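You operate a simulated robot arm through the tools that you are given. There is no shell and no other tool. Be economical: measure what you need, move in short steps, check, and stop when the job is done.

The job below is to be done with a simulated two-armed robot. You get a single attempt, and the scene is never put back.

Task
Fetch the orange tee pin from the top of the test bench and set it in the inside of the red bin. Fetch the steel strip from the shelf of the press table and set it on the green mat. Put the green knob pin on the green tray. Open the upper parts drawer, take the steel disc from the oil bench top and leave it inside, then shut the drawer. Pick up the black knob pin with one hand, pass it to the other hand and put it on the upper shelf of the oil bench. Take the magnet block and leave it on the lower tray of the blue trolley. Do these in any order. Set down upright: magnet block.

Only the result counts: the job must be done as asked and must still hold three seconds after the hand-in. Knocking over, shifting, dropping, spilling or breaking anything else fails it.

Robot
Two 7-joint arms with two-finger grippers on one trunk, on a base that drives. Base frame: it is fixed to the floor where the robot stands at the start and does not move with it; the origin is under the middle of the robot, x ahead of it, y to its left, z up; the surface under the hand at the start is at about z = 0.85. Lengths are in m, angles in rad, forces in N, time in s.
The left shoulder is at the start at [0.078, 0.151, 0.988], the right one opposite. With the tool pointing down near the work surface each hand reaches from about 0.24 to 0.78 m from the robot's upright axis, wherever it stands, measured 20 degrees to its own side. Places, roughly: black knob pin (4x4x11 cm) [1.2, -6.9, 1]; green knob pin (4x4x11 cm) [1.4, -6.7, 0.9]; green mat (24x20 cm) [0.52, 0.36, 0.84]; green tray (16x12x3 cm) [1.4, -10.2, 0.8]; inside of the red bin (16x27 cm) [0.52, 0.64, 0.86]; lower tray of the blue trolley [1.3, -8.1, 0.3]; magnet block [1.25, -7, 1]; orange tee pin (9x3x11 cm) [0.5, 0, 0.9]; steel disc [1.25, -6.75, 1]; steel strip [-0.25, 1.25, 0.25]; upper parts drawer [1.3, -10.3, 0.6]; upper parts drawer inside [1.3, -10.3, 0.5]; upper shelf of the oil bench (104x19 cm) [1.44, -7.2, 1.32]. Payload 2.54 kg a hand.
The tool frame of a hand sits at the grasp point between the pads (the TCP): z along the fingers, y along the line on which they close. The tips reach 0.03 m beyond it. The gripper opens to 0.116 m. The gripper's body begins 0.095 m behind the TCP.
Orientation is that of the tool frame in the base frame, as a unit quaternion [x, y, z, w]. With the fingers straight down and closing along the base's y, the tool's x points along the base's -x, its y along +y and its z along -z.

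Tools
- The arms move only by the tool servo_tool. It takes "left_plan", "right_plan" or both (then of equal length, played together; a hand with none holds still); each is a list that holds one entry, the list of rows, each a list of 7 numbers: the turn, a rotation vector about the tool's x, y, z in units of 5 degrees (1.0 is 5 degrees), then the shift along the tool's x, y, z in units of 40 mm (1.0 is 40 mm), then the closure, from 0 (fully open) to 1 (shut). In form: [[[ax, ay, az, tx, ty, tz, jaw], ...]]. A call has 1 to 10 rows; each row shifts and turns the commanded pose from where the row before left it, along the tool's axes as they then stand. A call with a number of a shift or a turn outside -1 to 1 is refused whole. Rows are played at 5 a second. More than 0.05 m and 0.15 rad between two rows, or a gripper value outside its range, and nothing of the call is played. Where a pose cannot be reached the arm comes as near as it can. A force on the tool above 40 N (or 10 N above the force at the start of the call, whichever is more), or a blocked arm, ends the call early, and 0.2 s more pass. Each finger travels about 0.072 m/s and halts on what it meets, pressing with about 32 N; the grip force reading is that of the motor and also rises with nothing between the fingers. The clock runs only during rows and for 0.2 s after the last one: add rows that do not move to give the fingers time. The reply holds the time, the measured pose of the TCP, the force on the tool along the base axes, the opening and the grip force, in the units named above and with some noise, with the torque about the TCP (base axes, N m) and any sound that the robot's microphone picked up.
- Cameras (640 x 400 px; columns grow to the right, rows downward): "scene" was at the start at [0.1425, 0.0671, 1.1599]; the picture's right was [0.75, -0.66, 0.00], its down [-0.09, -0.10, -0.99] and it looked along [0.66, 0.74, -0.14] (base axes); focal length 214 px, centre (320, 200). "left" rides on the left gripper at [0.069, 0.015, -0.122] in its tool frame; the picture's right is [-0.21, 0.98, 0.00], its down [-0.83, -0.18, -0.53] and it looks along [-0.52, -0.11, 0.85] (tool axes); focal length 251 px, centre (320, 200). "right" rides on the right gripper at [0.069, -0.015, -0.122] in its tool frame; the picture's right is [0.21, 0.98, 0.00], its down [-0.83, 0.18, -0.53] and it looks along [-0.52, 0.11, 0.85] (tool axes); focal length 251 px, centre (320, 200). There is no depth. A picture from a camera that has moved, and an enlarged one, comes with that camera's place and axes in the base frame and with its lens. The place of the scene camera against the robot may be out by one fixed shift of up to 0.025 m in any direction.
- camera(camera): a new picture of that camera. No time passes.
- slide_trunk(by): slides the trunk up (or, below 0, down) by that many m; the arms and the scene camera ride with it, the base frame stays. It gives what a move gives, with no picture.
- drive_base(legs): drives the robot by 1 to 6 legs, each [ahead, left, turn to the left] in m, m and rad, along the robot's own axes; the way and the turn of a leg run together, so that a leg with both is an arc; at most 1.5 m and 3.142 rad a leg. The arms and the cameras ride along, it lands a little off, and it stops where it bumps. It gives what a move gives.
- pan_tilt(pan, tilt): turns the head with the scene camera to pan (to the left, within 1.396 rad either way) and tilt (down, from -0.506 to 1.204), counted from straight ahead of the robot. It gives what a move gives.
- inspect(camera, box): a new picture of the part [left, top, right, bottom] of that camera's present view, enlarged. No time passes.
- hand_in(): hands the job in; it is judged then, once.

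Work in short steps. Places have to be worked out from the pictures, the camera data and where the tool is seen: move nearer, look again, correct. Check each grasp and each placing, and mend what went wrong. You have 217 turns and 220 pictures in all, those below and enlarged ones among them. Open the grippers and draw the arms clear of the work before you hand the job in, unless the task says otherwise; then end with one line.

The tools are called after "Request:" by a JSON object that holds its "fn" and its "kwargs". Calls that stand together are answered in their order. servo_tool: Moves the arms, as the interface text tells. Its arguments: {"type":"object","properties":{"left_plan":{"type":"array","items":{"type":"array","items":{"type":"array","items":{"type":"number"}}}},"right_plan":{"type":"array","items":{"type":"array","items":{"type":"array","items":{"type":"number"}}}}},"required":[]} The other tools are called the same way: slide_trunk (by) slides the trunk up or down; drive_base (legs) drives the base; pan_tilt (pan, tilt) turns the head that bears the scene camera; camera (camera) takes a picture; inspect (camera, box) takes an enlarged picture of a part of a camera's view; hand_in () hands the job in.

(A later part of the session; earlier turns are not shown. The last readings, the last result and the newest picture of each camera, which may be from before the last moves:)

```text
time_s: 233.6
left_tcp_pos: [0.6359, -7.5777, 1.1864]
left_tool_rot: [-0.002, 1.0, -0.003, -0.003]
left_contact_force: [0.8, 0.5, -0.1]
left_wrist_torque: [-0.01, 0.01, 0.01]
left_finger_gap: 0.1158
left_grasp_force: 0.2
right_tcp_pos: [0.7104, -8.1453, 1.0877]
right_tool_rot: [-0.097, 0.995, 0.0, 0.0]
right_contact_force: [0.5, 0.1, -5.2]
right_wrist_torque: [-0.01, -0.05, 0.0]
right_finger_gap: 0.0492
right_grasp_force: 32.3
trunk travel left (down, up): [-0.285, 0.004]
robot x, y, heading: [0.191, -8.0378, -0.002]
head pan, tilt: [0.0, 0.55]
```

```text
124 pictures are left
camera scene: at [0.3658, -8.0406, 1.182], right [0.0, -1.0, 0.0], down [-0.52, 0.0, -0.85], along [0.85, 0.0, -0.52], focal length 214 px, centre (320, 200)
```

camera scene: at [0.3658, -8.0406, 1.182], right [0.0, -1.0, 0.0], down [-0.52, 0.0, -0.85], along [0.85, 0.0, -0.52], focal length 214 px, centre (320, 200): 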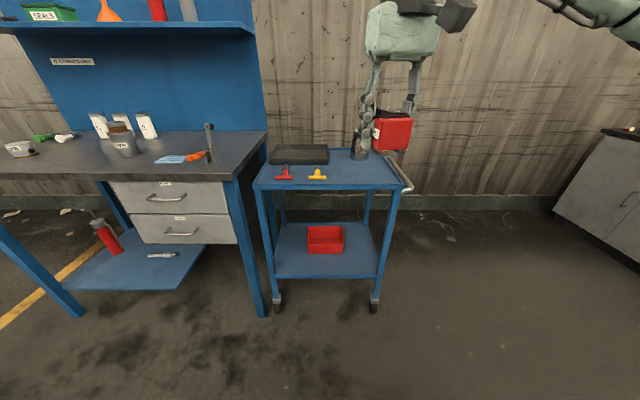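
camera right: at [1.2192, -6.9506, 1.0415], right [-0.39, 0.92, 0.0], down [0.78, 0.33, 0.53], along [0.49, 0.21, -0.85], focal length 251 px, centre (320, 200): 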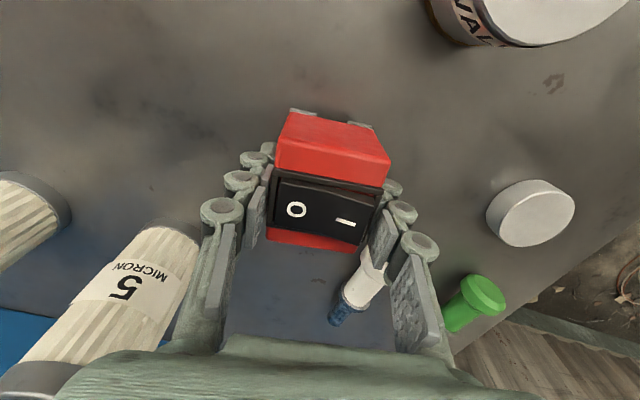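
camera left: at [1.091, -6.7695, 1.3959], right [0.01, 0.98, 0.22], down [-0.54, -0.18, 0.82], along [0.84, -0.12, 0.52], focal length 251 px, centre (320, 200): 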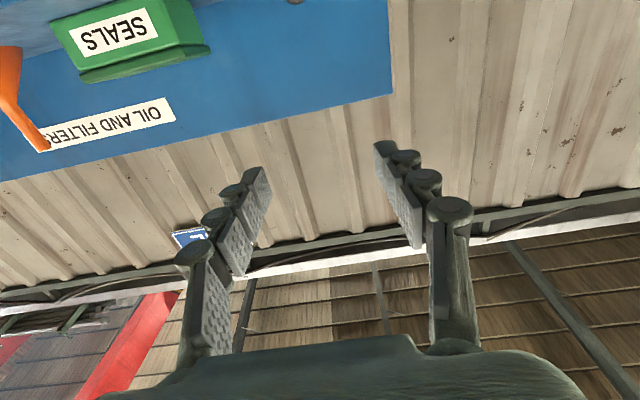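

The trolley's lower tray spans about x 1.07–1.52, y -7.83…-8.33 with a red bin at x>1.23. I'll set the magnet on the front strip near (1.15, -8.03). First I shift left, lower the trunk and reach low as at the press table.

Request:
{"fn": "drive_base", "kwargs": {"legs": [[0, 0.15, 0]]}}

Request:
{"fn": "servo_tool", "kwargs": {"right_plan": [[[0, 0, 0.8, 0, 0, 0, 1], [0, 0, 0.8, 0, 0, 0, 1], [0, 0, 0.62, 0, 0, 0, 1], [0, 0, 0, 0, 0, 0, 1], [0, 0, 0, 0, 0, 0, 1]]], "left_plan": [[[0, 0, 0, 0.45, 0.2, 0, 0], [0, 0, 0, 0.45, 0.2, 0, 0], [0, 0, 0, 0.45, 0.2, 0, 0], [0, 0, 0, 0.45, 0.2, 0, 0], [0, 0, 0, 0.45, 0.2, 0, 0]]]}}

Request:
{"fn": "slide_trunk", "kwargs": {"by": -0.28}}

Request:
{"fn": "servo_tool", "kwargs": {"right_plan": [[[0, 0, 0, -0.45, -0.1, 0.9, 1], [0, 0, 0, -0.45, -0.1, 0.9, 1], [0, 0, 0, -0.45, -0.1, 0.9, 1], [0, 0, 0, -0.45, -0.1, 0.9, 1], [0, 0, 0, -0.45, -0.1, 0.9, 1], [0, 0, 0, -0.45, -0.1, 0.9, 1], [0, 0, 0, -0.45, -0.1, 0.9, 1], [0, 0, 0, -0.45, -0.1, 0.9, 1], [0, 0, 0, -0.45, 0, 0.9, 1], [0, 0, 0, 0, 0, 0.9, 1]]]}}

Request:
{"fn": "camera", "kwargs": {"camera": "scene"}}

Request:
{"fn": "camera", "kwargs": {"camera": "right"}}

```text
time_s: 235.7
left_tcp_pos: [0.6397, -7.4302, 1.1885]
left_tool_rot: [0.0, 1.0, -0.002, -0.002]
left_contact_force: [0.2, 0.5, 0.9]
left_wrist_torque: [-0.02, 0.03, 0.0]
left_finger_gap: 0.116
left_grasp_force: 0.1
right_tcp_pos: [0.7096, -7.9989, 1.0878]
right_tool_rot: [-0.093, 0.996, 0.001, 0.0]
right_contact_force: [-0.4, 0.7, -4.7]
right_wrist_torque: [-0.02, -0.03, 0.03]
right_finger_gap: 0.0495
right_grasp_force: 31.4
trunk travel left (down, up): [-0.285, 0.004]
robot x, y, heading: [0.1939, -7.8882, -0.006]
head pan, tilt: [0.0, 0.55]
```

```text
time_s: 236.9
left_tcp_pos: [0.5486, -7.389, 1.1873]
left_tool_rot: [0.001, 1.0, -0.002, -0.002]
left_contact_force: [0.5, 0.2, 0.2]
left_wrist_torque: [0.0, -0.04, -0.02]
left_finger_gap: 0.1161
left_grasp_force: 0.1
right_tcp_pos: [0.7101, -7.9979, 1.0863]
right_tool_rot: [0.004, 1.0, 0.001, 0.0]
right_contact_force: [0.3, 0.4, -4.9]
right_wrist_torque: [0.02, -0.03, 0.01]
right_finger_gap: 0.0494
right_grasp_force: 31.9
trunk travel left (down, up): [-0.285, 0.004]
robot x, y, heading: [0.1948, -7.8891, -0.006]
head pan, tilt: [0.0, 0.55]
```

```text
time_s: 239.7
left_tcp_pos: [0.5496, -7.3901, 0.9079]
left_tool_rot: [-0.001, 1.0, -0.002, -0.002]
left_contact_force: [-0.5, -0.2, 0.6]
left_wrist_torque: [-0.02, -0.03, -0.02]
left_finger_gap: 0.116
left_grasp_force: 0.1
right_tcp_pos: [0.7102, -7.9994, 0.8072]
right_tool_rot: [0.003, 1.0, 0.002, 0.0]
right_contact_force: [0.1, 0.3, -5.5]
right_wrist_torque: [0.03, -0.06, -0.02]
right_finger_gap: 0.0493
right_grasp_force: 32.2
trunk travel left (down, up): [-0.005, 0.284]
robot x, y, heading: [0.1963, -7.891, -0.005]
head pan, tilt: [0.0, 0.55]
```

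```text
time_s: 241.9
left_tcp_pos: [0.5487, -7.3899, 0.9089]
left_tool_rot: [0.0, 1.0, -0.003, -0.002]
left_contact_force: [1.1, 1.2, 0.0]
left_wrist_torque: [0.0, -0.01, -0.02]
left_finger_gap: 0.116
left_grasp_force: 0.1
right_tcp_pos: [0.8739, -8.0304, 0.4488]
right_tool_rot: [0.003, 1.0, 0.001, 0.001]
right_contact_force: [-0.4, -0.1, -4.8]
right_wrist_torque: [0.01, -0.02, 0.0]
right_finger_gap: 0.0493
right_grasp_force: 31.4
trunk travel left (down, up): [-0.005, 0.284]
robot x, y, heading: [0.1962, -7.8886, -0.004]
head pan, tilt: [0.0, 0.55]
```

```text
123 pictures are left
camera scene: at [0.366, -7.8923, 0.902], right [0.0, -1.0, 0.0], down [-0.52, 0.0, -0.85], along [0.85, 0.0, -0.52], focal length 214 px, centre (320, 200)
```

scene: 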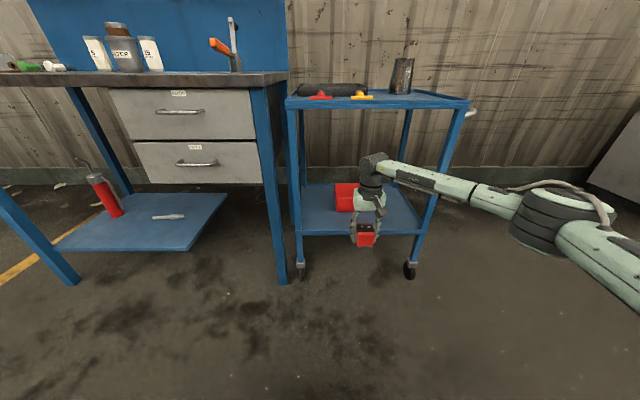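

```text
122 pictures are left
camera right: at [0.8051, -8.0454, 0.5714], right [-0.21, 0.98, 0.0], down [0.83, 0.18, 0.53], along [0.52, 0.11, -0.85], focal length 251 px, centre (320, 200)
```

right: 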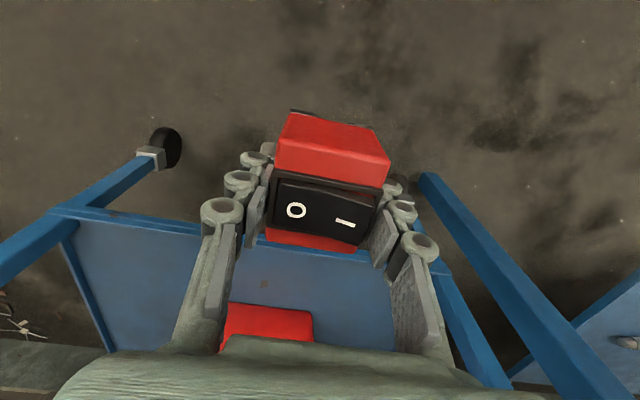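

The tray's front edge is x≈1.05. I lower 3 cm more for headroom under the upper tray and drive in 0.28 m.

Request:
{"fn": "servo_tool", "kwargs": {"right_plan": [[[0, 0, 0, 0, 0, 0.7, 1], [0, 0, 0, 0, 0, 0, 1]]]}}

Request:
{"fn": "drive_base", "kwargs": {"legs": [[0.28, 0, 0]]}}

Request:
{"fn": "camera", "kwargs": {"camera": "scene"}}

Request:
{"fn": "camera", "kwargs": {"camera": "right"}}

```text
time_s: 242.5
left_tcp_pos: [0.5495, -7.3895, 0.907]
left_tool_rot: [0.0, 1.0, -0.002, -0.003]
left_contact_force: [0.1, 0.0, -0.8]
left_wrist_torque: [0.0, -0.01, 0.01]
left_finger_gap: 0.1158
left_grasp_force: 0.2
right_tcp_pos: [0.8736, -8.0314, 0.4209]
right_tool_rot: [0.003, 1.0, 0.0, 0.0]
right_contact_force: [0.1, 0.7, -5.8]
right_wrist_torque: [0.0, -0.02, 0.02]
right_finger_gap: 0.0496
right_grasp_force: 32.1
trunk travel left (down, up): [-0.005, 0.284]
robot x, y, heading: [0.1952, -7.891, -0.001]
head pan, tilt: [0.0, 0.55]
```

```text
time_s: 244.5
left_tcp_pos: [0.8253, -7.3889, 0.9078]
left_tool_rot: [-0.002, 1.0, -0.003, -0.003]
left_contact_force: [0.1, 0.4, -0.1]
left_wrist_torque: [-0.01, 0.01, -0.03]
left_finger_gap: 0.1159
left_grasp_force: 0.1
right_tcp_pos: [1.1516, -8.0283, 0.4208]
right_tool_rot: [0.001, 1.0, 0.0, 0.0]
right_contact_force: [-0.2, -0.1, -4.9]
right_wrist_torque: [0.01, -0.03, 0.0]
right_finger_gap: 0.0494
right_grasp_force: 32.2
trunk travel left (down, up): [-0.005, 0.284]
robot x, y, heading: [0.4756, -7.8873, -0.002]
head pan, tilt: [0.0, 0.55]
```

```text
121 pictures are left
camera scene: at [0.6444, -7.8921, 0.902], right [0.0, -1.0, 0.0], down [-0.52, 0.0, -0.85], along [0.85, 0.0, -0.52], focal length 214 px, centre (320, 200)
```

scene: 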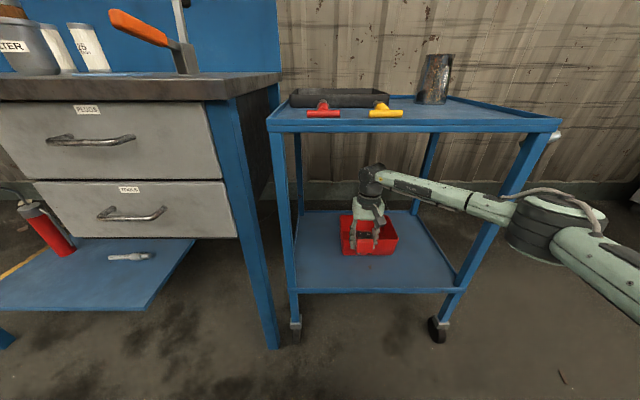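

```text
120 pictures are left
camera right: at [1.0832, -8.0433, 0.5432], right [-0.21, 0.98, 0.0], down [0.83, 0.18, 0.53], along [0.52, 0.12, -0.85], focal length 251 px, centre (320, 200)
```

right: 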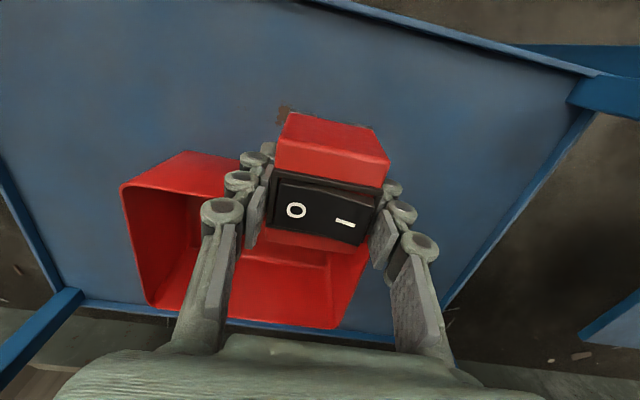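

Bin front is near x≈1.18, tray edge 1.05. I move back 3.5 cm to x≈1.115, then lower.

Request:
{"fn": "servo_tool", "kwargs": {"right_plan": [[[0, 0, 0, 0.45, 0.1, 0, 1], [0, 0, 0, 0.45, 0.1, 0, 1], [0, 0, 0, 0, 0, 0.4, 1], [0, 0, 0, 0, 0, 0.4, 1], [0, 0, 0, 0, 0, 0.2, 1], [0, 0, 0, 0, 0, 0, 1]]]}}

Request:
{"fn": "camera", "kwargs": {"camera": "right"}}

Request:
{"fn": "inspect", "kwargs": {"camera": "scene", "box": [280, 150, 480, 300]}}

```text
time_s: 245.9
left_tcp_pos: [0.8256, -7.3873, 0.9094]
left_tool_rot: [-0.002, 1.0, -0.004, -0.003]
left_contact_force: [-0.1, 0.3, -0.2]
left_wrist_torque: [0.03, -0.01, 0.0]
left_finger_gap: 0.1157
left_grasp_force: 0.0
right_tcp_pos: [1.1145, -8.0194, 0.3802]
right_tool_rot: [0.001, 1.0, 0.001, 0.0]
right_contact_force: [0.3, 0.0, -5.5]
right_wrist_torque: [-0.04, -0.02, -0.04]
right_finger_gap: 0.0494
right_grasp_force: 32.3
trunk travel left (down, up): [-0.005, 0.284]
robot x, y, heading: [0.4717, -7.8876, -0.003]
head pan, tilt: [0.0, 0.55]
```

```text
119 pictures are left
camera right: at [1.0466, -8.0347, 0.5028], right [-0.21, 0.98, 0.0], down [0.83, 0.18, 0.53], along [0.52, 0.12, -0.85], focal length 251 px, centre (320, 200)
```

right: 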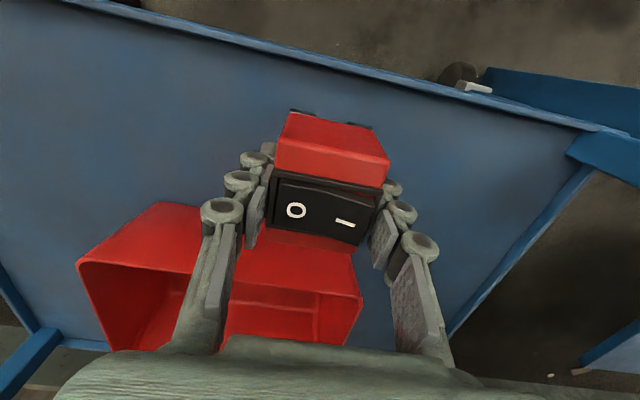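

```text
2.67 times, centred on (380, 225) of scene
camera zoom: at [0.6444, -7.8921, 0.902], right [0.0, -1.0, 0.0], down [-0.52, 0.0, -0.85], along [0.85, 0.0, -0.52], focal length 572 px, centre (160, 133)
```

zoom: 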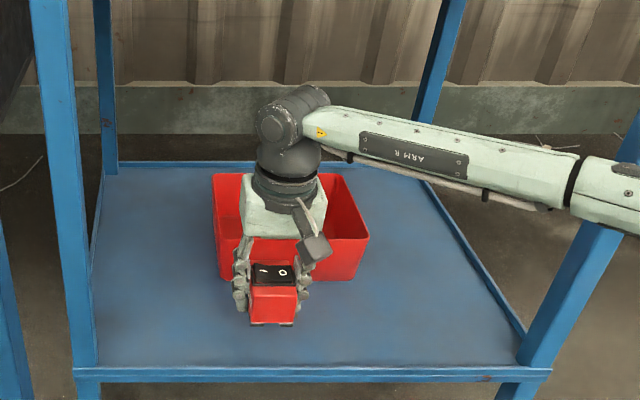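

Good spot in front of the bin. I lower in small steps until contact.

Request:
{"fn": "servo_tool", "kwargs": {"right_plan": [[[0, 0, 0, 0, 0, 0.2, 1], [0, 0, 0, 0, 0, 0.15, 1], [0, 0, 0, 0, 0, 0.1, 1], [0, 0, 0, 0, 0, 0.1, 1], [0, 0, 0, 0, 0, 0, 1]]]}}

```text
time_s: 247.1
left_tcp_pos: [0.8258, -7.3868, 0.908]
left_tool_rot: [-0.002, 1.0, -0.002, -0.002]
left_contact_force: [1.0, 0.1, 0.7]
left_wrist_torque: [-0.03, 0.02, -0.02]
left_finger_gap: 0.1157
left_grasp_force: 0.0
right_tcp_pos: [1.1166, -8.0209, 0.3592]
right_tool_rot: [0.0, 1.0, 0.001, 0.0]
right_contact_force: [0.4, 0.2, -5.5]
right_wrist_torque: [0.05, -0.05, 0.0]
right_finger_gap: 0.0495
right_grasp_force: 31.6
trunk travel left (down, up): [-0.005, 0.284]
robot x, y, heading: [0.4751, -7.8847, -0.005]
head pan, tilt: [0.0, 0.55]
```

Request:
{"fn": "servo_tool", "kwargs": {"right_plan": [[[0, 0, 0, 0, 0, 0.1, 1], [0, 0, 0, 0, 0, 0.1, 1], [0, 0, 0, 0, 0, 0.1, 1], [0, 0, 0, 0, 0, 0, 1]]]}}

```text
time_s: 248.1
left_tcp_pos: [0.8256, -7.388, 0.9083]
left_tool_rot: [-0.002, 1.0, -0.003, -0.002]
left_contact_force: [-0.3, -0.8, 1.0]
left_wrist_torque: [-0.01, 0.0, -0.03]
left_finger_gap: 0.1162
left_grasp_force: 0.1
right_tcp_pos: [1.1171, -8.021, 0.3461]
right_tool_rot: [0.0, 1.0, 0.001, 0.0]
right_contact_force: [-0.4, 0.1, -5.8]
right_wrist_torque: [0.0, -0.02, 0.01]
right_finger_gap: 0.0493
right_grasp_force: 31.8
trunk travel left (down, up): [-0.005, 0.284]
robot x, y, heading: [0.4748, -7.8909, 0.002]
head pan, tilt: [0.0, 0.55]
```

Request:
{"fn": "servo_tool", "kwargs": {"right_plan": [[[0, 0, 0, 0, 0, 0.1, 1], [0, 0, 0, 0, 0, 0.1, 1], [0, 0, 0, 0, 0, 0.1, 1], [0, 0, 0, 0, 0, 0, 1]]]}}

Request:
{"fn": "inspect", "kwargs": {"camera": "scene", "box": [320, 190, 440, 290]}}

```text
time_s: 249.1
left_tcp_pos: [0.8254, -7.3887, 0.9069]
left_tool_rot: [-0.003, 1.0, -0.003, -0.003]
left_contact_force: [0.9, 0.1, -0.1]
left_wrist_torque: [0.0, -0.01, 0.0]
left_finger_gap: 0.1158
left_grasp_force: 0.1
right_tcp_pos: [1.115, -8.0201, 0.3337]
right_tool_rot: [0.001, 1.0, 0.002, 0.0]
right_contact_force: [0.0, 0.3, -5.3]
right_wrist_torque: [-0.03, -0.01, -0.02]
right_finger_gap: 0.0494
right_grasp_force: 32.6
trunk travel left (down, up): [-0.005, 0.284]
robot x, y, heading: [0.4729, -7.8888, 0.002]
head pan, tilt: [0.0, 0.55]
```

```text
4.00 times, centred on (380, 240) of scene
camera zoom: at [0.6444, -7.8921, 0.902], right [0.0, -1.0, 0.0], down [-0.52, 0.0, -0.85], along [0.85, 0.0, -0.52], focal length 858 px, centre (80, 40)
```

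zoom: 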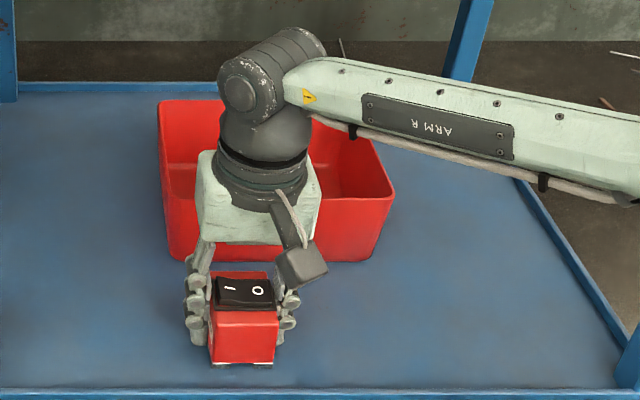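

Nearly down. Continuing.

Request:
{"fn": "servo_tool", "kwargs": {"right_plan": [[[0, 0, 0, 0, 0, 0.1, 1], [0, 0, 0, 0, 0, 0.1, 1], [0, 0, 0, 0, 0, 0.1, 1], [0, 0, 0, 0, 0, 0, 1]]]}}

```text
time_s: 250.1
left_tcp_pos: [0.8243, -7.3894, 0.9084]
left_tool_rot: [-0.002, 1.0, -0.004, -0.001]
left_contact_force: [-0.2, -0.3, -0.6]
left_wrist_torque: [0.0, -0.05, 0.01]
left_finger_gap: 0.116
left_grasp_force: 0.0
right_tcp_pos: [1.1178, -8.0211, 0.3288]
right_tool_rot: [0.001, 1.0, 0.002, 0.001]
right_contact_force: [-9.3, -1.9, 18.9]
right_wrist_torque: [-0.66, 0.17, -0.3]
right_finger_gap: 0.0494
right_grasp_force: 32.3
trunk travel left (down, up): [-0.005, 0.284]
robot x, y, heading: [0.4737, -7.887, 0.002]
head pan, tilt: [0.0, 0.55]
stopped in row 4 (right hand): the force on the tool passed its limit at 42 N (the readings are from after the stop); the commanded pose is now the measured one
```

Contact reached at z 0.329. I relieve slightly, open, rise a bit and look.

Request:
{"fn": "servo_tool", "kwargs": {"right_plan": [[[0, 0, 0, 0, 0, -0.03, 1], [0, 0, 0, 0, 0, 0, 0.5], [0, 0, 0, 0, 0, 0, 0.3], [0, 0, 0, 0, 0, 0, 0.3], [0, 0, 0, 0, 0, 0, 0.3]]]}}

Request:
{"fn": "servo_tool", "kwargs": {"right_plan": [[[0, 0, 0, 0, 0, -0.5, 0.3], [0, 0, 0, 0, 0, -0.7, 0.3], [0, 0, 0, 0, 0, -0.7, 0.3], [0, 0, 0, 0, 0, -0.6, 0.3], [0, 0, 0, 0, 0, 0, 0.3]]]}}

Request:
{"fn": "camera", "kwargs": {"camera": "right"}}

Request:
{"fn": "inspect", "kwargs": {"camera": "scene", "box": [280, 150, 480, 300]}}

```text
time_s: 251.3
left_tcp_pos: [0.8245, -7.3889, 0.9082]
left_tool_rot: [-0.001, 1.0, -0.002, -0.001]
left_contact_force: [0.2, -0.5, -0.2]
left_wrist_torque: [-0.04, -0.04, 0.01]
left_finger_gap: 0.1159
left_grasp_force: 0.0
right_tcp_pos: [1.1171, -8.0206, 0.3264]
right_tool_rot: [0.002, 1.0, 0.002, 0.001]
right_contact_force: [0.2, 0.1, -0.9]
right_wrist_torque: [0.02, 0.0, 0.01]
right_finger_gap: 0.0812
right_grasp_force: 0.1
trunk travel left (down, up): [-0.005, 0.284]
robot x, y, heading: [0.4752, -7.8931, -0.003]
head pan, tilt: [0.0, 0.55]
```

```text
time_s: 252.5
left_tcp_pos: [0.8251, -7.3888, 0.9087]
left_tool_rot: [-0.001, 1.0, -0.002, -0.002]
left_contact_force: [0.0, -0.1, 1.0]
left_wrist_torque: [0.02, 0.04, 0.01]
left_finger_gap: 0.116
left_grasp_force: 0.0
right_tcp_pos: [1.1176, -8.0209, 0.4282]
right_tool_rot: [0.001, 1.0, 0.001, 0.001]
right_contact_force: [0.1, -1.0, -0.2]
right_wrist_torque: [-0.05, -0.08, 0.0]
right_finger_gap: 0.0809
right_grasp_force: 0.1
trunk travel left (down, up): [-0.005, 0.284]
robot x, y, heading: [0.4767, -7.8927, 0.001]
head pan, tilt: [0.0, 0.55]
```

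```text
116 pictures are left
camera right: at [1.0488, -8.036, 0.55], right [-0.21, 0.98, 0.0], down [0.83, 0.18, 0.54], along [0.52, 0.12, -0.84], focal length 251 px, centre (320, 200)
```

right: 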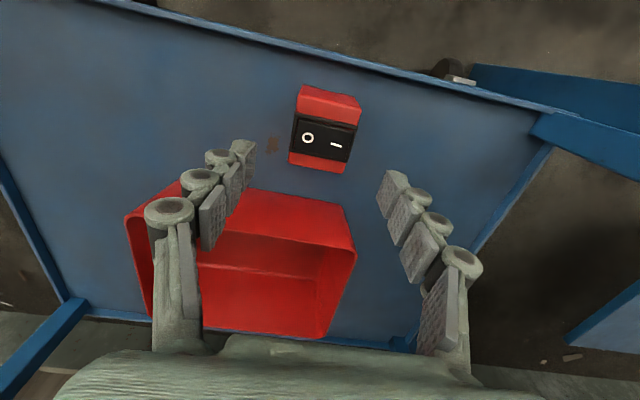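

```text
2.67 times, centred on (380, 225) of scene
camera zoom: at [0.6438, -7.8922, 0.9021], right [0.0, -1.0, 0.0], down [-0.52, 0.0, -0.85], along [0.85, 0.0, -0.52], focal length 572 px, centre (160, 133)
```

zoom: 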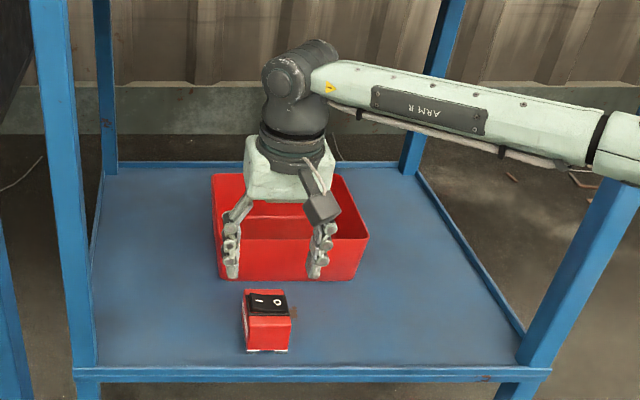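

Magnet stands upright on the lower tray. I back out, lift the arm, raise the trunk and return to the oil bench.

Request:
{"fn": "drive_base", "kwargs": {"legs": [[-0.32, 0, 0]]}}

Request:
{"fn": "servo_tool", "kwargs": {"right_plan": [[[0, 0, 0, 0.5, 0, -0.9, 0], [0, 0, 0, 0.5, 0, -0.9, 0], [0, 0, 0, 0.5, 0, -0.9, 0], [0, 0, 0, 0.5, 0, -0.9, 0], [0, 0, 0, 0.5, 0, -0.9, 0], [0, 0, 0, 0.5, 0, -0.9, 0], [0, 0, 0, 0.5, 0, -0.9, 0], [0, 0, 0, 0.5, 0, -0.9, 0], [0, 0, 0, 0.5, 0, -0.9, 0], [0, 0, 0, 0.5, 0, -0.9, 0]]]}}

Request:
{"fn": "slide_trunk", "kwargs": {"by": 0.24}}

Request:
{"fn": "drive_base", "kwargs": {"legs": [[0, 1.1, 0], [0.38, 0, 0]]}}

Request:
{"fn": "camera", "kwargs": {"camera": "scene"}}

Request:
{"fn": "camera", "kwargs": {"camera": "left"}}

Request:
{"fn": "camera", "kwargs": {"camera": "right"}}

```text
time_s: 254.5
left_tcp_pos: [0.5244, -7.3905, 0.9086]
left_tool_rot: [0.001, 1.0, -0.003, -0.002]
left_contact_force: [-0.4, 0.7, -0.7]
left_wrist_torque: [0.03, 0.04, 0.02]
left_finger_gap: 0.116
left_grasp_force: 0.0
right_tcp_pos: [0.8125, -8.0234, 0.4268]
right_tool_rot: [0.003, 1.0, 0.002, 0.001]
right_contact_force: [-0.8, 0.1, 1.0]
right_wrist_torque: [0.01, -0.02, 0.01]
right_finger_gap: 0.0814
right_grasp_force: 0.1
trunk travel left (down, up): [-0.005, 0.284]
robot x, y, heading: [0.168, -7.8882, -0.005]
head pan, tilt: [0.0, 0.55]
```

```text
time_s: 256.7
left_tcp_pos: [0.524, -7.3896, 0.909]
left_tool_rot: [0.0, 1.0, -0.003, -0.002]
left_contact_force: [0.3, -0.1, -0.4]
left_wrist_torque: [0.02, 0.02, -0.02]
left_finger_gap: 0.1159
left_grasp_force: 0.1
right_tcp_pos: [0.6115, -8.0216, 0.7866]
right_tool_rot: [0.004, 1.0, 0.001, 0.001]
right_contact_force: [0.3, -0.3, -0.3]
right_wrist_torque: [0.01, 0.03, 0.01]
right_finger_gap: 0.1161
right_grasp_force: 0.0
trunk travel left (down, up): [-0.005, 0.284]
robot x, y, heading: [0.166, -7.8896, -0.003]
head pan, tilt: [0.0, 0.55]
```

```text
time_s: 259.2
left_tcp_pos: [0.5237, -7.3901, 1.1481]
left_tool_rot: [0.0, 1.0, -0.003, -0.002]
left_contact_force: [-0.4, 0.9, 0.1]
left_wrist_torque: [-0.01, -0.03, 0.02]
left_finger_gap: 0.1161
left_grasp_force: 0.0
right_tcp_pos: [0.6116, -8.0206, 1.0262]
right_tool_rot: [0.004, 1.0, 0.002, 0.001]
right_contact_force: [0.2, -1.7, -0.1]
right_wrist_torque: [0.01, -0.03, -0.01]
right_finger_gap: 0.1161
right_grasp_force: 0.0
trunk travel left (down, up): [-0.245, 0.044]
robot x, y, heading: [0.1698, -7.8894, -0.007]
head pan, tilt: [0.0, 0.55]
```

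```text
time_s: 271.9
left_tcp_pos: [0.8822, -6.2902, 1.148]
left_tool_rot: [-0.012, 1.0, -0.003, -0.002]
left_contact_force: [1.5, -0.1, 0.5]
left_wrist_torque: [0.02, 0.01, 0.0]
left_finger_gap: 0.1159
left_grasp_force: 0.1
right_tcp_pos: [0.9875, -6.9187, 1.0257]
right_tool_rot: [-0.009, 1.0, 0.001, 0.001]
right_contact_force: [1.1, -0.3, -0.6]
right_wrist_torque: [0.0, 0.05, 0.0]
right_finger_gap: 0.116
right_grasp_force: 0.0
trunk travel left (down, up): [-0.245, 0.044]
robot x, y, heading: [0.5379, -6.7993, 0.02]
head pan, tilt: [0.0, 0.55]
```

```text
114 pictures are left
camera scene: at [0.7114, -6.798, 1.142], right [0.02, -1.0, 0.0], down [-0.52, -0.01, -0.85], along [0.85, 0.02, -0.52], focal length 214 px, centre (320, 200)
```

scene: 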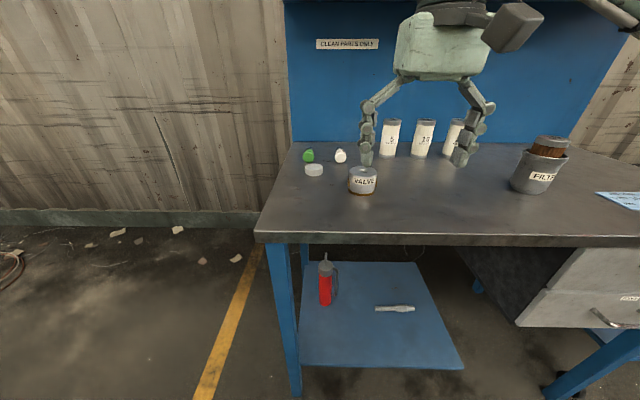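

```text
113 pictures are left
camera left: at [0.8136, -6.2754, 1.2692], right [0.19, 0.98, -0.01], down [0.83, -0.16, 0.53], along [0.52, -0.11, -0.85], focal length 251 px, centre (320, 200)
```

left: 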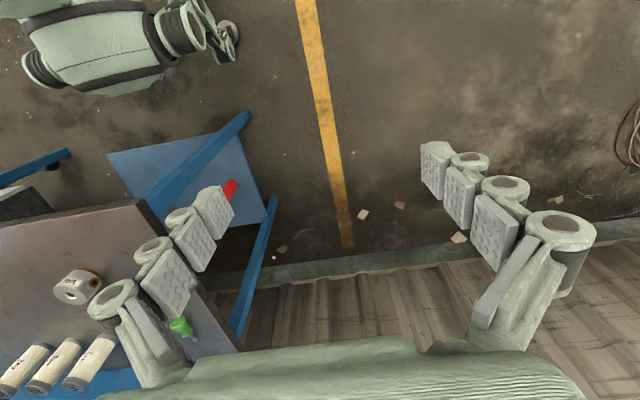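

```text
112 pictures are left
camera right: at [0.9184, -6.936, 1.1486], right [-0.23, 0.97, 0.0], down [0.82, 0.19, 0.54], along [0.52, 0.13, -0.84], focal length 251 px, centre (320, 200)
```

right: 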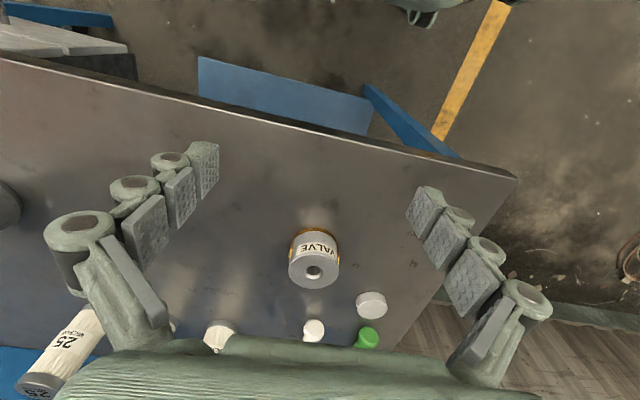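

I drive a bit closer. Disc ≈ (1.263, -6.767), green pin lies from its knob at ≈(1.346, -6.731) pointing back-right. The right hand will take the disc first.

Request:
{"fn": "drive_base", "kwargs": {"legs": [[0.13, 0, -0.015]]}}

Request:
{"fn": "servo_tool", "kwargs": {"right_plan": [[[0, 0, 0, -0.6, 0.7, -0.2, 0], [0, 0, 0, -0.6, 0.7, -0.2, 0], [0, 0, 0, -0.6, 0.7, 0, 0], [0, 0, 0, -0.6, 0.7, 0, 0], [0, 0, 0, -0.4, 0.7, 0, 0], [0, 0, 0, 0, 0, 0, 0]]]}}

Request:
{"fn": "camera", "kwargs": {"camera": "right"}}

```text
time_s: 273.2
left_tcp_pos: [1.0205, -6.2931, 1.1479]
left_tool_rot: [-0.007, 1.0, -0.003, -0.002]
left_contact_force: [-1.1, -0.7, 0.5]
left_wrist_torque: [0.0, 0.01, -0.02]
left_finger_gap: 0.1159
left_grasp_force: 0.0
right_tcp_pos: [1.1168, -6.9235, 1.0256]
right_tool_rot: [-0.003, 1.0, 0.002, 0.0]
right_contact_force: [1.1, 0.2, -0.3]
right_wrist_torque: [0.0, 0.04, 0.01]
right_finger_gap: 0.1162
right_grasp_force: 0.1
trunk travel left (down, up): [-0.245, 0.044]
robot x, y, heading: [0.6744, -6.7975, 0.007]
head pan, tilt: [0.0, 0.55]
```

```text
time_s: 274.6
left_tcp_pos: [1.0198, -6.2928, 1.147]
left_tool_rot: [-0.006, 1.0, -0.003, -0.002]
left_contact_force: [-0.5, 0.1, 0.6]
left_wrist_torque: [-0.04, -0.01, -0.04]
left_finger_gap: 0.1159
left_grasp_force: 0.0
right_tcp_pos: [1.2279, -6.7828, 1.0404]
right_tool_rot: [-0.003, 1.0, 0.002, 0.001]
right_contact_force: [-0.1, -0.1, 0.5]
right_wrist_torque: [0.01, -0.01, 0.03]
right_finger_gap: 0.1159
right_grasp_force: 0.0
trunk travel left (down, up): [-0.245, 0.044]
robot x, y, heading: [0.6696, -6.7989, 0.007]
head pan, tilt: [0.0, 0.55]
```

```text
111 pictures are left
camera right: at [1.1596, -6.7992, 1.1639], right [-0.22, 0.98, 0.0], down [0.82, 0.18, 0.54], along [0.52, 0.12, -0.84], focal length 251 px, centre (320, 200)
```

right: 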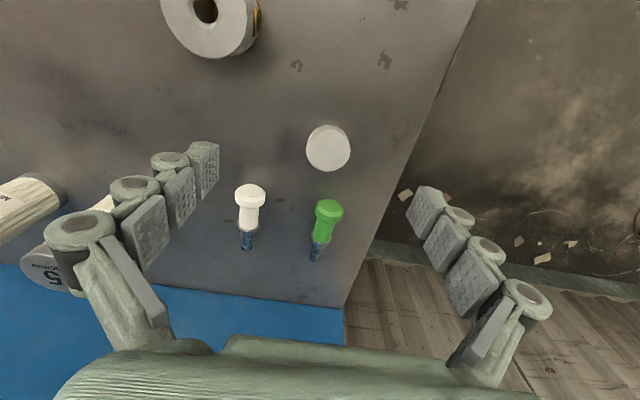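

Disc at (1.262, -6.764); green pin lies nearly along x at y≈-6.74. I descend over the disc.

Request:
{"fn": "servo_tool", "kwargs": {"right_plan": [[[0, 0, 0, -0.42, 0.23, 0.5, 0], [0, 0, 0, -0.42, 0.23, 0.8, 0], [0, 0, 0, 0, 0, 0.8, 0], [0, 0, 0, 0, 0, 0.8, 0], [0, 0, 0, 0, 0, 0.6, 0], [0, 0, 0, 0, 0, 0, 0]]]}}

Request:
{"fn": "camera", "kwargs": {"camera": "right"}}

```text
time_s: 276.0
left_tcp_pos: [1.0203, -6.2933, 1.1472]
left_tool_rot: [-0.006, 1.0, -0.003, -0.002]
left_contact_force: [-1.1, 0.0, -0.5]
left_wrist_torque: [0.0, 0.01, 0.0]
left_finger_gap: 0.116
left_grasp_force: 0.0
right_tcp_pos: [1.2628, -6.7647, 0.9048]
right_tool_rot: [-0.002, 1.0, 0.001, 0.001]
right_contact_force: [0.9, 0.2, -1.2]
right_wrist_torque: [-0.01, -0.02, 0.0]
right_finger_gap: 0.1158
right_grasp_force: 0.1
trunk travel left (down, up): [-0.245, 0.044]
robot x, y, heading: [0.6743, -6.7984, 0.009]
head pan, tilt: [0.0, 0.55]
```

```text
110 pictures are left
camera right: at [1.1942, -6.7808, 1.0272], right [-0.22, 0.98, 0.0], down [0.82, 0.18, 0.54], along [0.52, 0.12, -0.84], focal length 251 px, centre (320, 200)
```

right: 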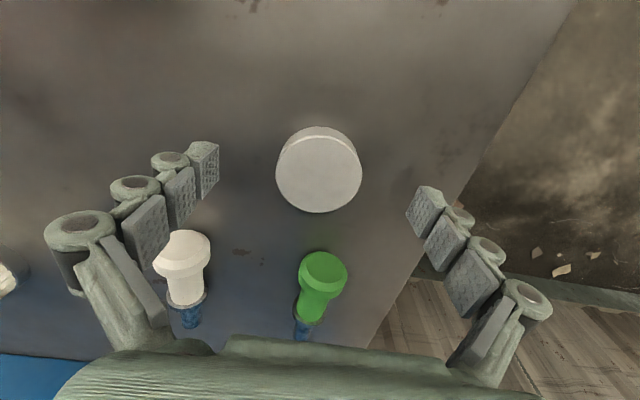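

Centred. I lower 13 mm and close.

Request:
{"fn": "servo_tool", "kwargs": {"right_plan": [[[0, 0, 0, 0, 0, 0.2, 0], [0, 0, 0, 0, 0, 0.12, 0], [0, 0, 0, 0, 0, 0, 0]]]}}

Request:
{"fn": "servo_tool", "kwargs": {"right_plan": [[[0, 0, 0, 0, 0, 0, 1], [0, 0, 0, 0, 0, 0, 1], [0, 0, 0, 0, 0, 0, 1], [0, 0, 0, 0, 0, 0, 1], [0, 0, 0, 0, 0, 0, 1], [0, 0, 0, 0, 0, 0, 1]]]}}

Request:
{"fn": "servo_tool", "kwargs": {"right_plan": [[[0, 0, 0, 0, 0, -0.3, 1], [0, 0, 0, 0, 0, -0.5, 1], [0, 0, 0, 0, 0, -0.7, 1], [0, 0, 0, 0.3, 0, -0.7, 1], [0, 0, 0, 0.5, 0, -0.5, 1]]]}}

Request:
{"fn": "camera", "kwargs": {"camera": "right"}}

```text
time_s: 276.8
left_tcp_pos: [1.0195, -6.2925, 1.1469]
left_tool_rot: [-0.006, 1.0, -0.002, -0.002]
left_contact_force: [-0.4, 0.0, 0.7]
left_wrist_torque: [0.0, 0.0, -0.04]
left_finger_gap: 0.1159
left_grasp_force: 0.2
right_tcp_pos: [1.263, -6.7638, 0.8904]
right_tool_rot: [-0.003, 1.0, 0.001, 0.001]
right_contact_force: [0.1, -0.6, 0.2]
right_wrist_torque: [-0.01, 0.0, -0.02]
right_finger_gap: 0.1163
right_grasp_force: 0.0
trunk travel left (down, up): [-0.245, 0.044]
robot x, y, heading: [0.6692, -6.7937, 0.005]
head pan, tilt: [0.0, 0.55]
```

```text
time_s: 277.4
left_tcp_pos: [1.0165, -6.2948, 1.1523]
left_tool_rot: [-0.004, 1.0, -0.002, 0.001]
left_contact_force: [0.5, -0.1, 0.4]
left_wrist_torque: [-0.03, -0.05, 0.01]
left_finger_gap: 0.1163
left_grasp_force: 0.1
right_tcp_pos: [1.2632, -6.7734, 0.9069]
right_tool_rot: [0.003, 1.0, 0.001, 0.012]
right_contact_force: [-0.9, -18.8, 53.7]
right_wrist_torque: [-1.12, 0.53, 0.22]
right_finger_gap: 0.0668
right_grasp_force: 28.6
trunk travel left (down, up): [-0.245, 0.044]
robot x, y, heading: [0.6725, -6.7965, 0.006]
head pan, tilt: [0.0, 0.55]
stopped in row 3 (right hand): the force on the tool passed its limit at 44 N (the readings are from after the stop); the commanded pose is now the measured one
```

```text
time_s: 278.6
left_tcp_pos: [1.0212, -6.2939, 1.1473]
left_tool_rot: [-0.005, 1.0, -0.002, -0.001]
left_contact_force: [-0.2, -0.2, -0.7]
left_wrist_torque: [0.02, -0.03, -0.02]
left_finger_gap: 0.1159
left_grasp_force: 0.1
right_tcp_pos: [1.23, -6.7705, 1.0022]
right_tool_rot: [0.0, 1.0, 0.0, 0.004]
right_contact_force: [0.2, 0.0, -1.8]
right_wrist_torque: [0.01, 0.02, 0.01]
right_finger_gap: 0.0485
right_grasp_force: 32.0
trunk travel left (down, up): [-0.245, 0.044]
robot x, y, heading: [0.6742, -6.7953, 0.006]
head pan, tilt: [0.0, 0.55]
```

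```text
109 pictures are left
camera right: at [1.162, -6.7846, 1.1242], right [-0.21, 0.98, 0.0], down [0.82, 0.18, 0.54], along [0.53, 0.11, -0.84], focal length 251 px, centre (320, 200)
```

right: 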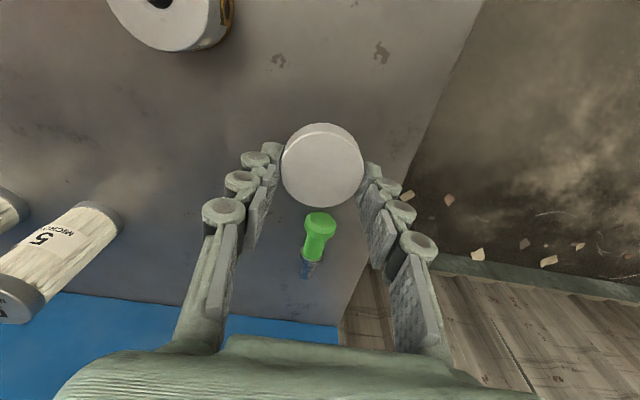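

Disc held (48.5 mm); the tips brush the surface as they close, so I'll stay higher next time. I withdraw the right hand to the right and check the table.

Request:
{"fn": "servo_tool", "kwargs": {"right_plan": [[[0, 0, 0, 0.6, -0.5, -0.4, 1], [0, 0, 0, 0.6, -0.5, -0.4, 1], [0, 0, 0, 0.6, -0.5, -0.4, 1], [0, 0, 0, 0.6, -0.5, -0.4, 1], [0, 0, 0, 0.6, -0.5, -0.2, 1], [0, 0, 0, 0, -0.6, 0, 1], [0, 0, 0, 0, -0.6, 0, 1], [0, 0, 0, 0, -0.6, 0, 1], [0, 0, 0, 0, -0.6, 0, 1]]]}}

Request:
{"fn": "camera", "kwargs": {"camera": "scene"}}

Request:
{"fn": "inspect", "kwargs": {"camera": "scene", "box": [250, 80, 450, 220]}}

```text
time_s: 280.6
left_tcp_pos: [1.0197, -6.2947, 1.1475]
left_tool_rot: [-0.005, 1.0, -0.003, -0.002]
left_contact_force: [0.1, 0.2, -0.2]
left_wrist_torque: [0.0, 0.02, -0.01]
left_finger_gap: 0.1158
left_grasp_force: 0.1
right_tcp_pos: [1.1104, -6.9654, 1.0754]
right_tool_rot: [0.001, 1.0, 0.0, 0.003]
right_contact_force: [-0.6, -0.6, -2.1]
right_wrist_torque: [0.01, -0.02, -0.02]
right_finger_gap: 0.0482
right_grasp_force: 32.0
trunk travel left (down, up): [-0.245, 0.044]
robot x, y, heading: [0.6697, -6.7992, 0.007]
head pan, tilt: [0.0, 0.55]
```

```text
108 pictures are left
camera scene: at [0.843, -6.799, 1.1421], right [0.01, -1.0, 0.0], down [-0.52, 0.0, -0.85], along [0.85, 0.01, -0.52], focal length 214 px, centre (320, 200)
```

scene: 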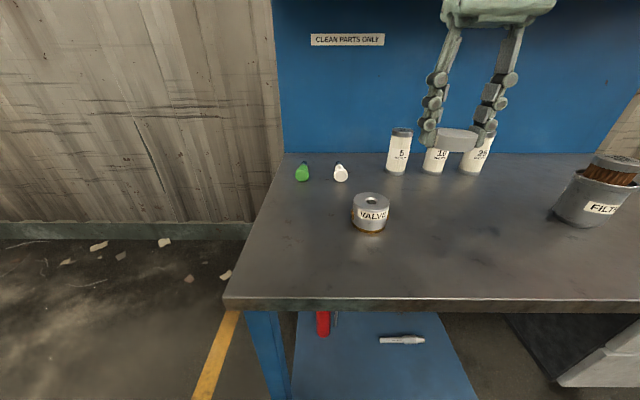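

```text
2.86 times, centred on (350, 150) of scene
camera zoom: at [0.843, -6.799, 1.1421], right [0.01, -1.0, 0.0], down [-0.52, 0.0, -0.85], along [0.85, 0.01, -0.52], focal length 613 px, centre (234, 343)
```

zoom: 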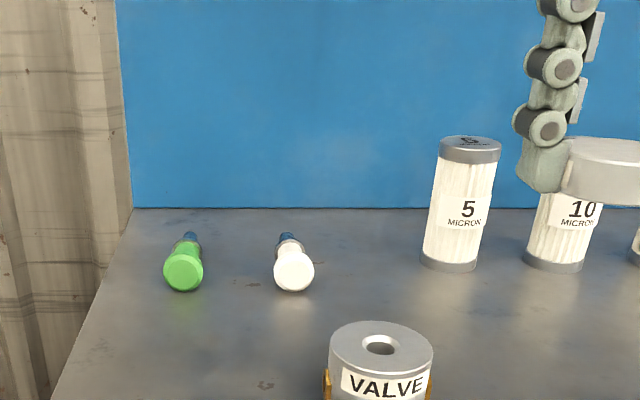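

White pin is undisturbed. Now the left hand, half-closed to clear the white pin, moves toward the green one.

Request:
{"fn": "servo_tool", "kwargs": {"left_plan": [[[0, 0, 0, -0.5, -0.9, 0.25, 0.4], [0, 0, 0, -0.5, -0.9, 0.25, 0.4], [0, 0, 0, -0.5, -0.9, 0.25, 0.4], [0, 0, 0, -0.5, -0.9, 0.25, 0.4], [0, 0, 0, -0.5, -0.9, 0.25, 0.4], [0, 0, 0, -0.5, -0.9, 0.25, 0.4], [0, 0, 0, -0.5, -0.9, 0.25, 0.4], [0, 0, 0, -0.5, -0.9, 0.25, 0.4], [0, 0, 0, -0.5, -0.9, 0.25, 0.4], [0, 0, 0, -0.5, -0.9, 0.25, 0.4]]]}}

Request:
{"fn": "servo_tool", "kwargs": {"left_plan": [[[0, 0, 0, -0.2, -0.8, 0.4, 0.4], [0, 0, 0, -0.2, -0.8, 0.4, 0.4], [0, 0, 0, 0, 0, 0, 0.4]]]}}

Request:
{"fn": "camera", "kwargs": {"camera": "left"}}

Request:
{"fn": "camera", "kwargs": {"camera": "scene"}}

```text
time_s: 282.8
left_tcp_pos: [1.1166, -6.4047, 1.0448]
left_tool_rot: [-0.006, 1.0, -0.003, -0.002]
left_contact_force: [-0.7, 0.0, -0.5]
left_wrist_torque: [0.02, -0.03, -0.02]
left_finger_gap: 0.0697
left_grasp_force: 0.0
left hand out of reach, approached as far as the arm can: row 4, 5, 6, 7, 8, 9, 10
right_tcp_pos: [1.1121, -6.9649, 1.0745]
right_tool_rot: [0.001, 1.0, 0.001, 0.004]
right_contact_force: [-0.9, -0.2, -2.9]
right_wrist_torque: [0.0, 0.02, -0.01]
right_finger_gap: 0.0485
right_grasp_force: 32.3
trunk travel left (down, up): [-0.245, 0.044]
robot x, y, heading: [0.6723, -6.8007, 0.01]
head pan, tilt: [0.0, 0.55]
```

```text
time_s: 283.6
left_tcp_pos: [1.1278, -6.4065, 1.0368]
left_tool_rot: [-0.005, 1.0, -0.005, -0.002]
left_contact_force: [0.1, 0.1, -0.1]
left_wrist_torque: [0.0, 0.0, -0.02]
left_finger_gap: 0.0696
left_grasp_force: 0.1
left hand out of reach, approached as far as the arm can: row 1, 2
right_tcp_pos: [1.1111, -6.965, 1.075]
right_tool_rot: [0.001, 1.0, 0.0, 0.005]
right_contact_force: [0.0, 0.4, -2.6]
right_wrist_torque: [0.02, -0.02, 0.01]
right_finger_gap: 0.0486
right_grasp_force: 32.0
trunk travel left (down, up): [-0.245, 0.044]
robot x, y, heading: [0.6717, -6.7908, 0.01]
head pan, tilt: [0.0, 0.55]
```

```text
106 pictures are left
camera left: at [1.0585, -6.3893, 1.1584], right [0.2, 0.98, -0.01], down [0.83, -0.17, 0.53], along [0.52, -0.11, -0.85], focal length 251 px, centre (320, 200)
```

left: 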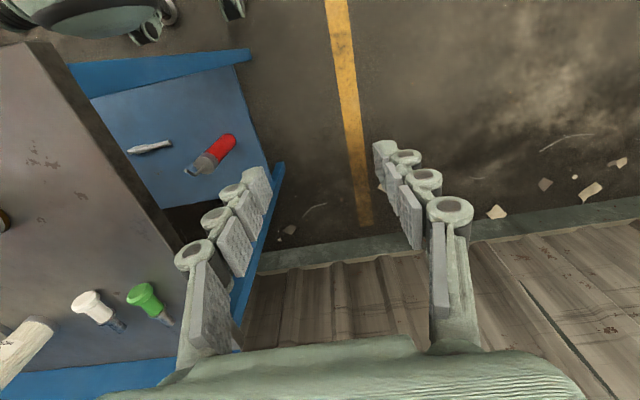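

```text
105 pictures are left
camera scene: at [0.8432, -6.7986, 1.142], right [0.01, -1.0, 0.0], down [-0.52, 0.0, -0.85], along [0.85, 0.01, -0.52], focal length 214 px, centre (320, 200)
```

scene: 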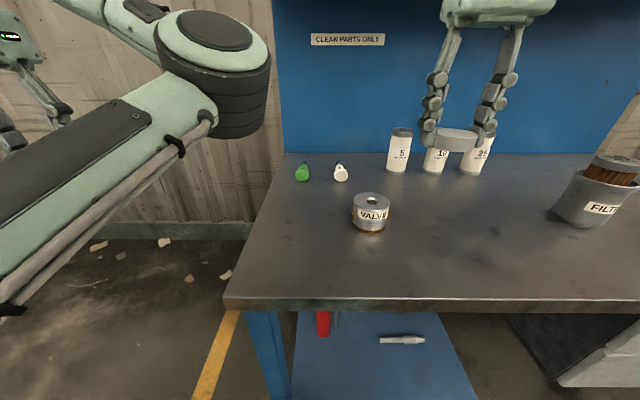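

The left arm is in an elbow-in posture that blocks it from reaching across. I back off and try to reset it by stretching the arm out sideways and returning.

Request:
{"fn": "drive_base", "kwargs": {"legs": [[-0.45, 0, 0]]}}

Request:
{"fn": "servo_tool", "kwargs": {"left_plan": [[[0, 0, 0, 0, 0.9, -0.5, 0], [0, 0, 0, 0, 0.9, -0.5, 0], [0, 0, 0, 0, 0.9, -0.5, 0], [0, 0, 0, 0, 0.9, -0.5, 0], [0, 0, 0, 0, 0.9, -0.5, 0], [0, 0, 0, 0, 0.9, -0.5, 0], [0, 0, 0, 0, 0.9, -0.5, 0], [0, 0, 0, 0, 0.9, -0.5, 0], [0, 0, 0, 0, 0.9, -0.5, 0], [0, 0, 0, 0, 0.9, -0.5, 0]]]}}

Request:
{"fn": "pan_tilt", "kwargs": {"pan": 1.0, "tilt": 0.1}}

Request:
{"fn": "camera", "kwargs": {"camera": "scene"}}

```text
time_s: 286.4
left_tcp_pos: [0.6646, -6.4046, 1.0377]
left_tool_rot: [-0.015, 1.0, -0.003, -0.002]
left_contact_force: [0.5, 0.2, -0.5]
left_wrist_torque: [-0.01, -0.01, -0.02]
left_finger_gap: 0.0694
left_grasp_force: 0.0
right_tcp_pos: [0.6604, -6.9631, 1.0751]
right_tool_rot: [-0.01, 1.0, 0.0, 0.004]
right_contact_force: [-0.8, -1.3, -2.0]
right_wrist_torque: [-0.01, -0.03, -0.01]
right_finger_gap: 0.0481
right_grasp_force: 32.3
trunk travel left (down, up): [-0.245, 0.044]
robot x, y, heading: [0.2158, -6.8071, 0.028]
head pan, tilt: [0.0, 0.55]
```

```text
time_s: 288.6
left_tcp_pos: [0.6587, -6.1672, 1.1645]
left_tool_rot: [-0.015, 1.0, -0.003, -0.002]
left_contact_force: [-0.2, -0.3, -0.5]
left_wrist_torque: [0.02, -0.01, 0.03]
left_finger_gap: 0.1161
left_grasp_force: 0.1
left hand out of reach, approached as far as the arm can: row 7, 8, 9, 10
right_tcp_pos: [0.6613, -6.9628, 1.0747]
right_tool_rot: [-0.01, 1.0, -0.001, 0.004]
right_contact_force: [0.6, 0.4, -2.8]
right_wrist_torque: [-0.01, -0.04, 0.0]
right_finger_gap: 0.0481
right_grasp_force: 32.6
trunk travel left (down, up): [-0.245, 0.044]
robot x, y, heading: [0.2174, -6.8044, 0.03]
head pan, tilt: [0.0, 0.55]
```

```text
time_s: 289.9
left_tcp_pos: [0.6599, -6.1688, 1.1646]
left_tool_rot: [-0.016, 1.0, -0.003, -0.001]
left_contact_force: [0.0, 0.3, 1.1]
left_wrist_torque: [-0.01, 0.0, -0.01]
left_finger_gap: 0.1158
left_grasp_force: 0.1
right_tcp_pos: [0.6606, -6.964, 1.0751]
right_tool_rot: [-0.01, 1.0, -0.001, 0.005]
right_contact_force: [-0.3, 0.5, -2.8]
right_wrist_torque: [0.01, 0.02, -0.02]
right_finger_gap: 0.0482
right_grasp_force: 32.1
trunk travel left (down, up): [-0.245, 0.044]
robot x, y, heading: [0.2158, -6.8012, 0.025]
head pan, tilt: [1.0, 0.099]
```

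```text
104 pictures are left
camera scene: at [0.3465, -6.7269, 1.1837], right [0.86, -0.52, 0.0], down [-0.05, -0.09, -0.99], along [0.52, 0.85, -0.1], focal length 214 px, centre (320, 200)
```

scene: 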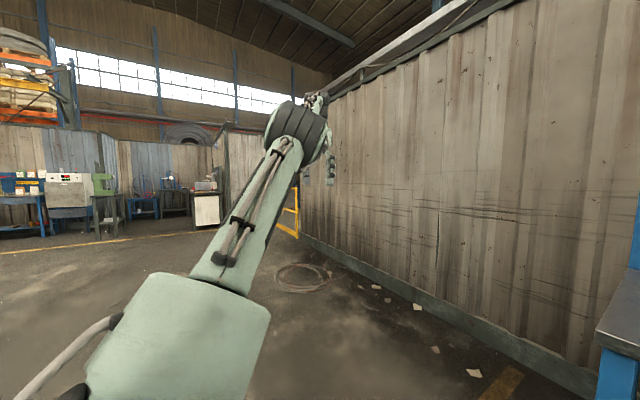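

The arm is nearly straight now. I bring the hand back inward and see how the elbow folds.

Request:
{"fn": "servo_tool", "kwargs": {"left_plan": [[[0, 0, 0, 0.3, -0.6, 0.1, 0], [0, 0, 0, 0.3, -0.6, 0.1, 0], [0, 0, 0, 0.3, -0.6, 0.1, 0], [0, 0, 0, 0, -0.6, 0.1, 0], [0, 0, 0, 0, -0.6, 0.1, 0], [0, 0, 0, 0, -0.6, 0.1, 0], [0, 0, 0, 0, -0.6, 0.1, 0], [0, 0, 0, 0, -0.6, 0.1, 0]]]}}

Request:
{"fn": "camera", "kwargs": {"camera": "scene"}}

```text
time_s: 291.6
left_tcp_pos: [0.6325, -6.3603, 1.1337]
left_tool_rot: [-0.015, 1.0, -0.003, -0.002]
left_contact_force: [0.1, -0.4, 0.1]
left_wrist_torque: [0.06, -0.02, 0.03]
left_finger_gap: 0.1161
left_grasp_force: 0.0
right_tcp_pos: [0.6591, -6.9637, 1.0753]
right_tool_rot: [-0.01, 1.0, 0.0, 0.003]
right_contact_force: [-0.2, 0.4, -1.9]
right_wrist_torque: [0.04, 0.0, -0.01]
right_finger_gap: 0.0483
right_grasp_force: 31.7
trunk travel left (down, up): [-0.245, 0.044]
robot x, y, heading: [0.2173, -6.8041, 0.031]
head pan, tilt: [1.0, 0.099]
```

```text
103 pictures are left
camera scene: at [0.3465, -6.7272, 1.1838], right [0.86, -0.52, 0.0], down [-0.05, -0.08, -1.0], along [0.51, 0.85, -0.1], focal length 214 px, centre (320, 200)
```

scene: 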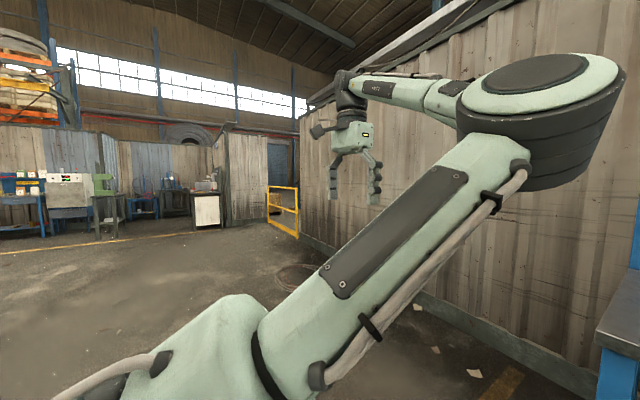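

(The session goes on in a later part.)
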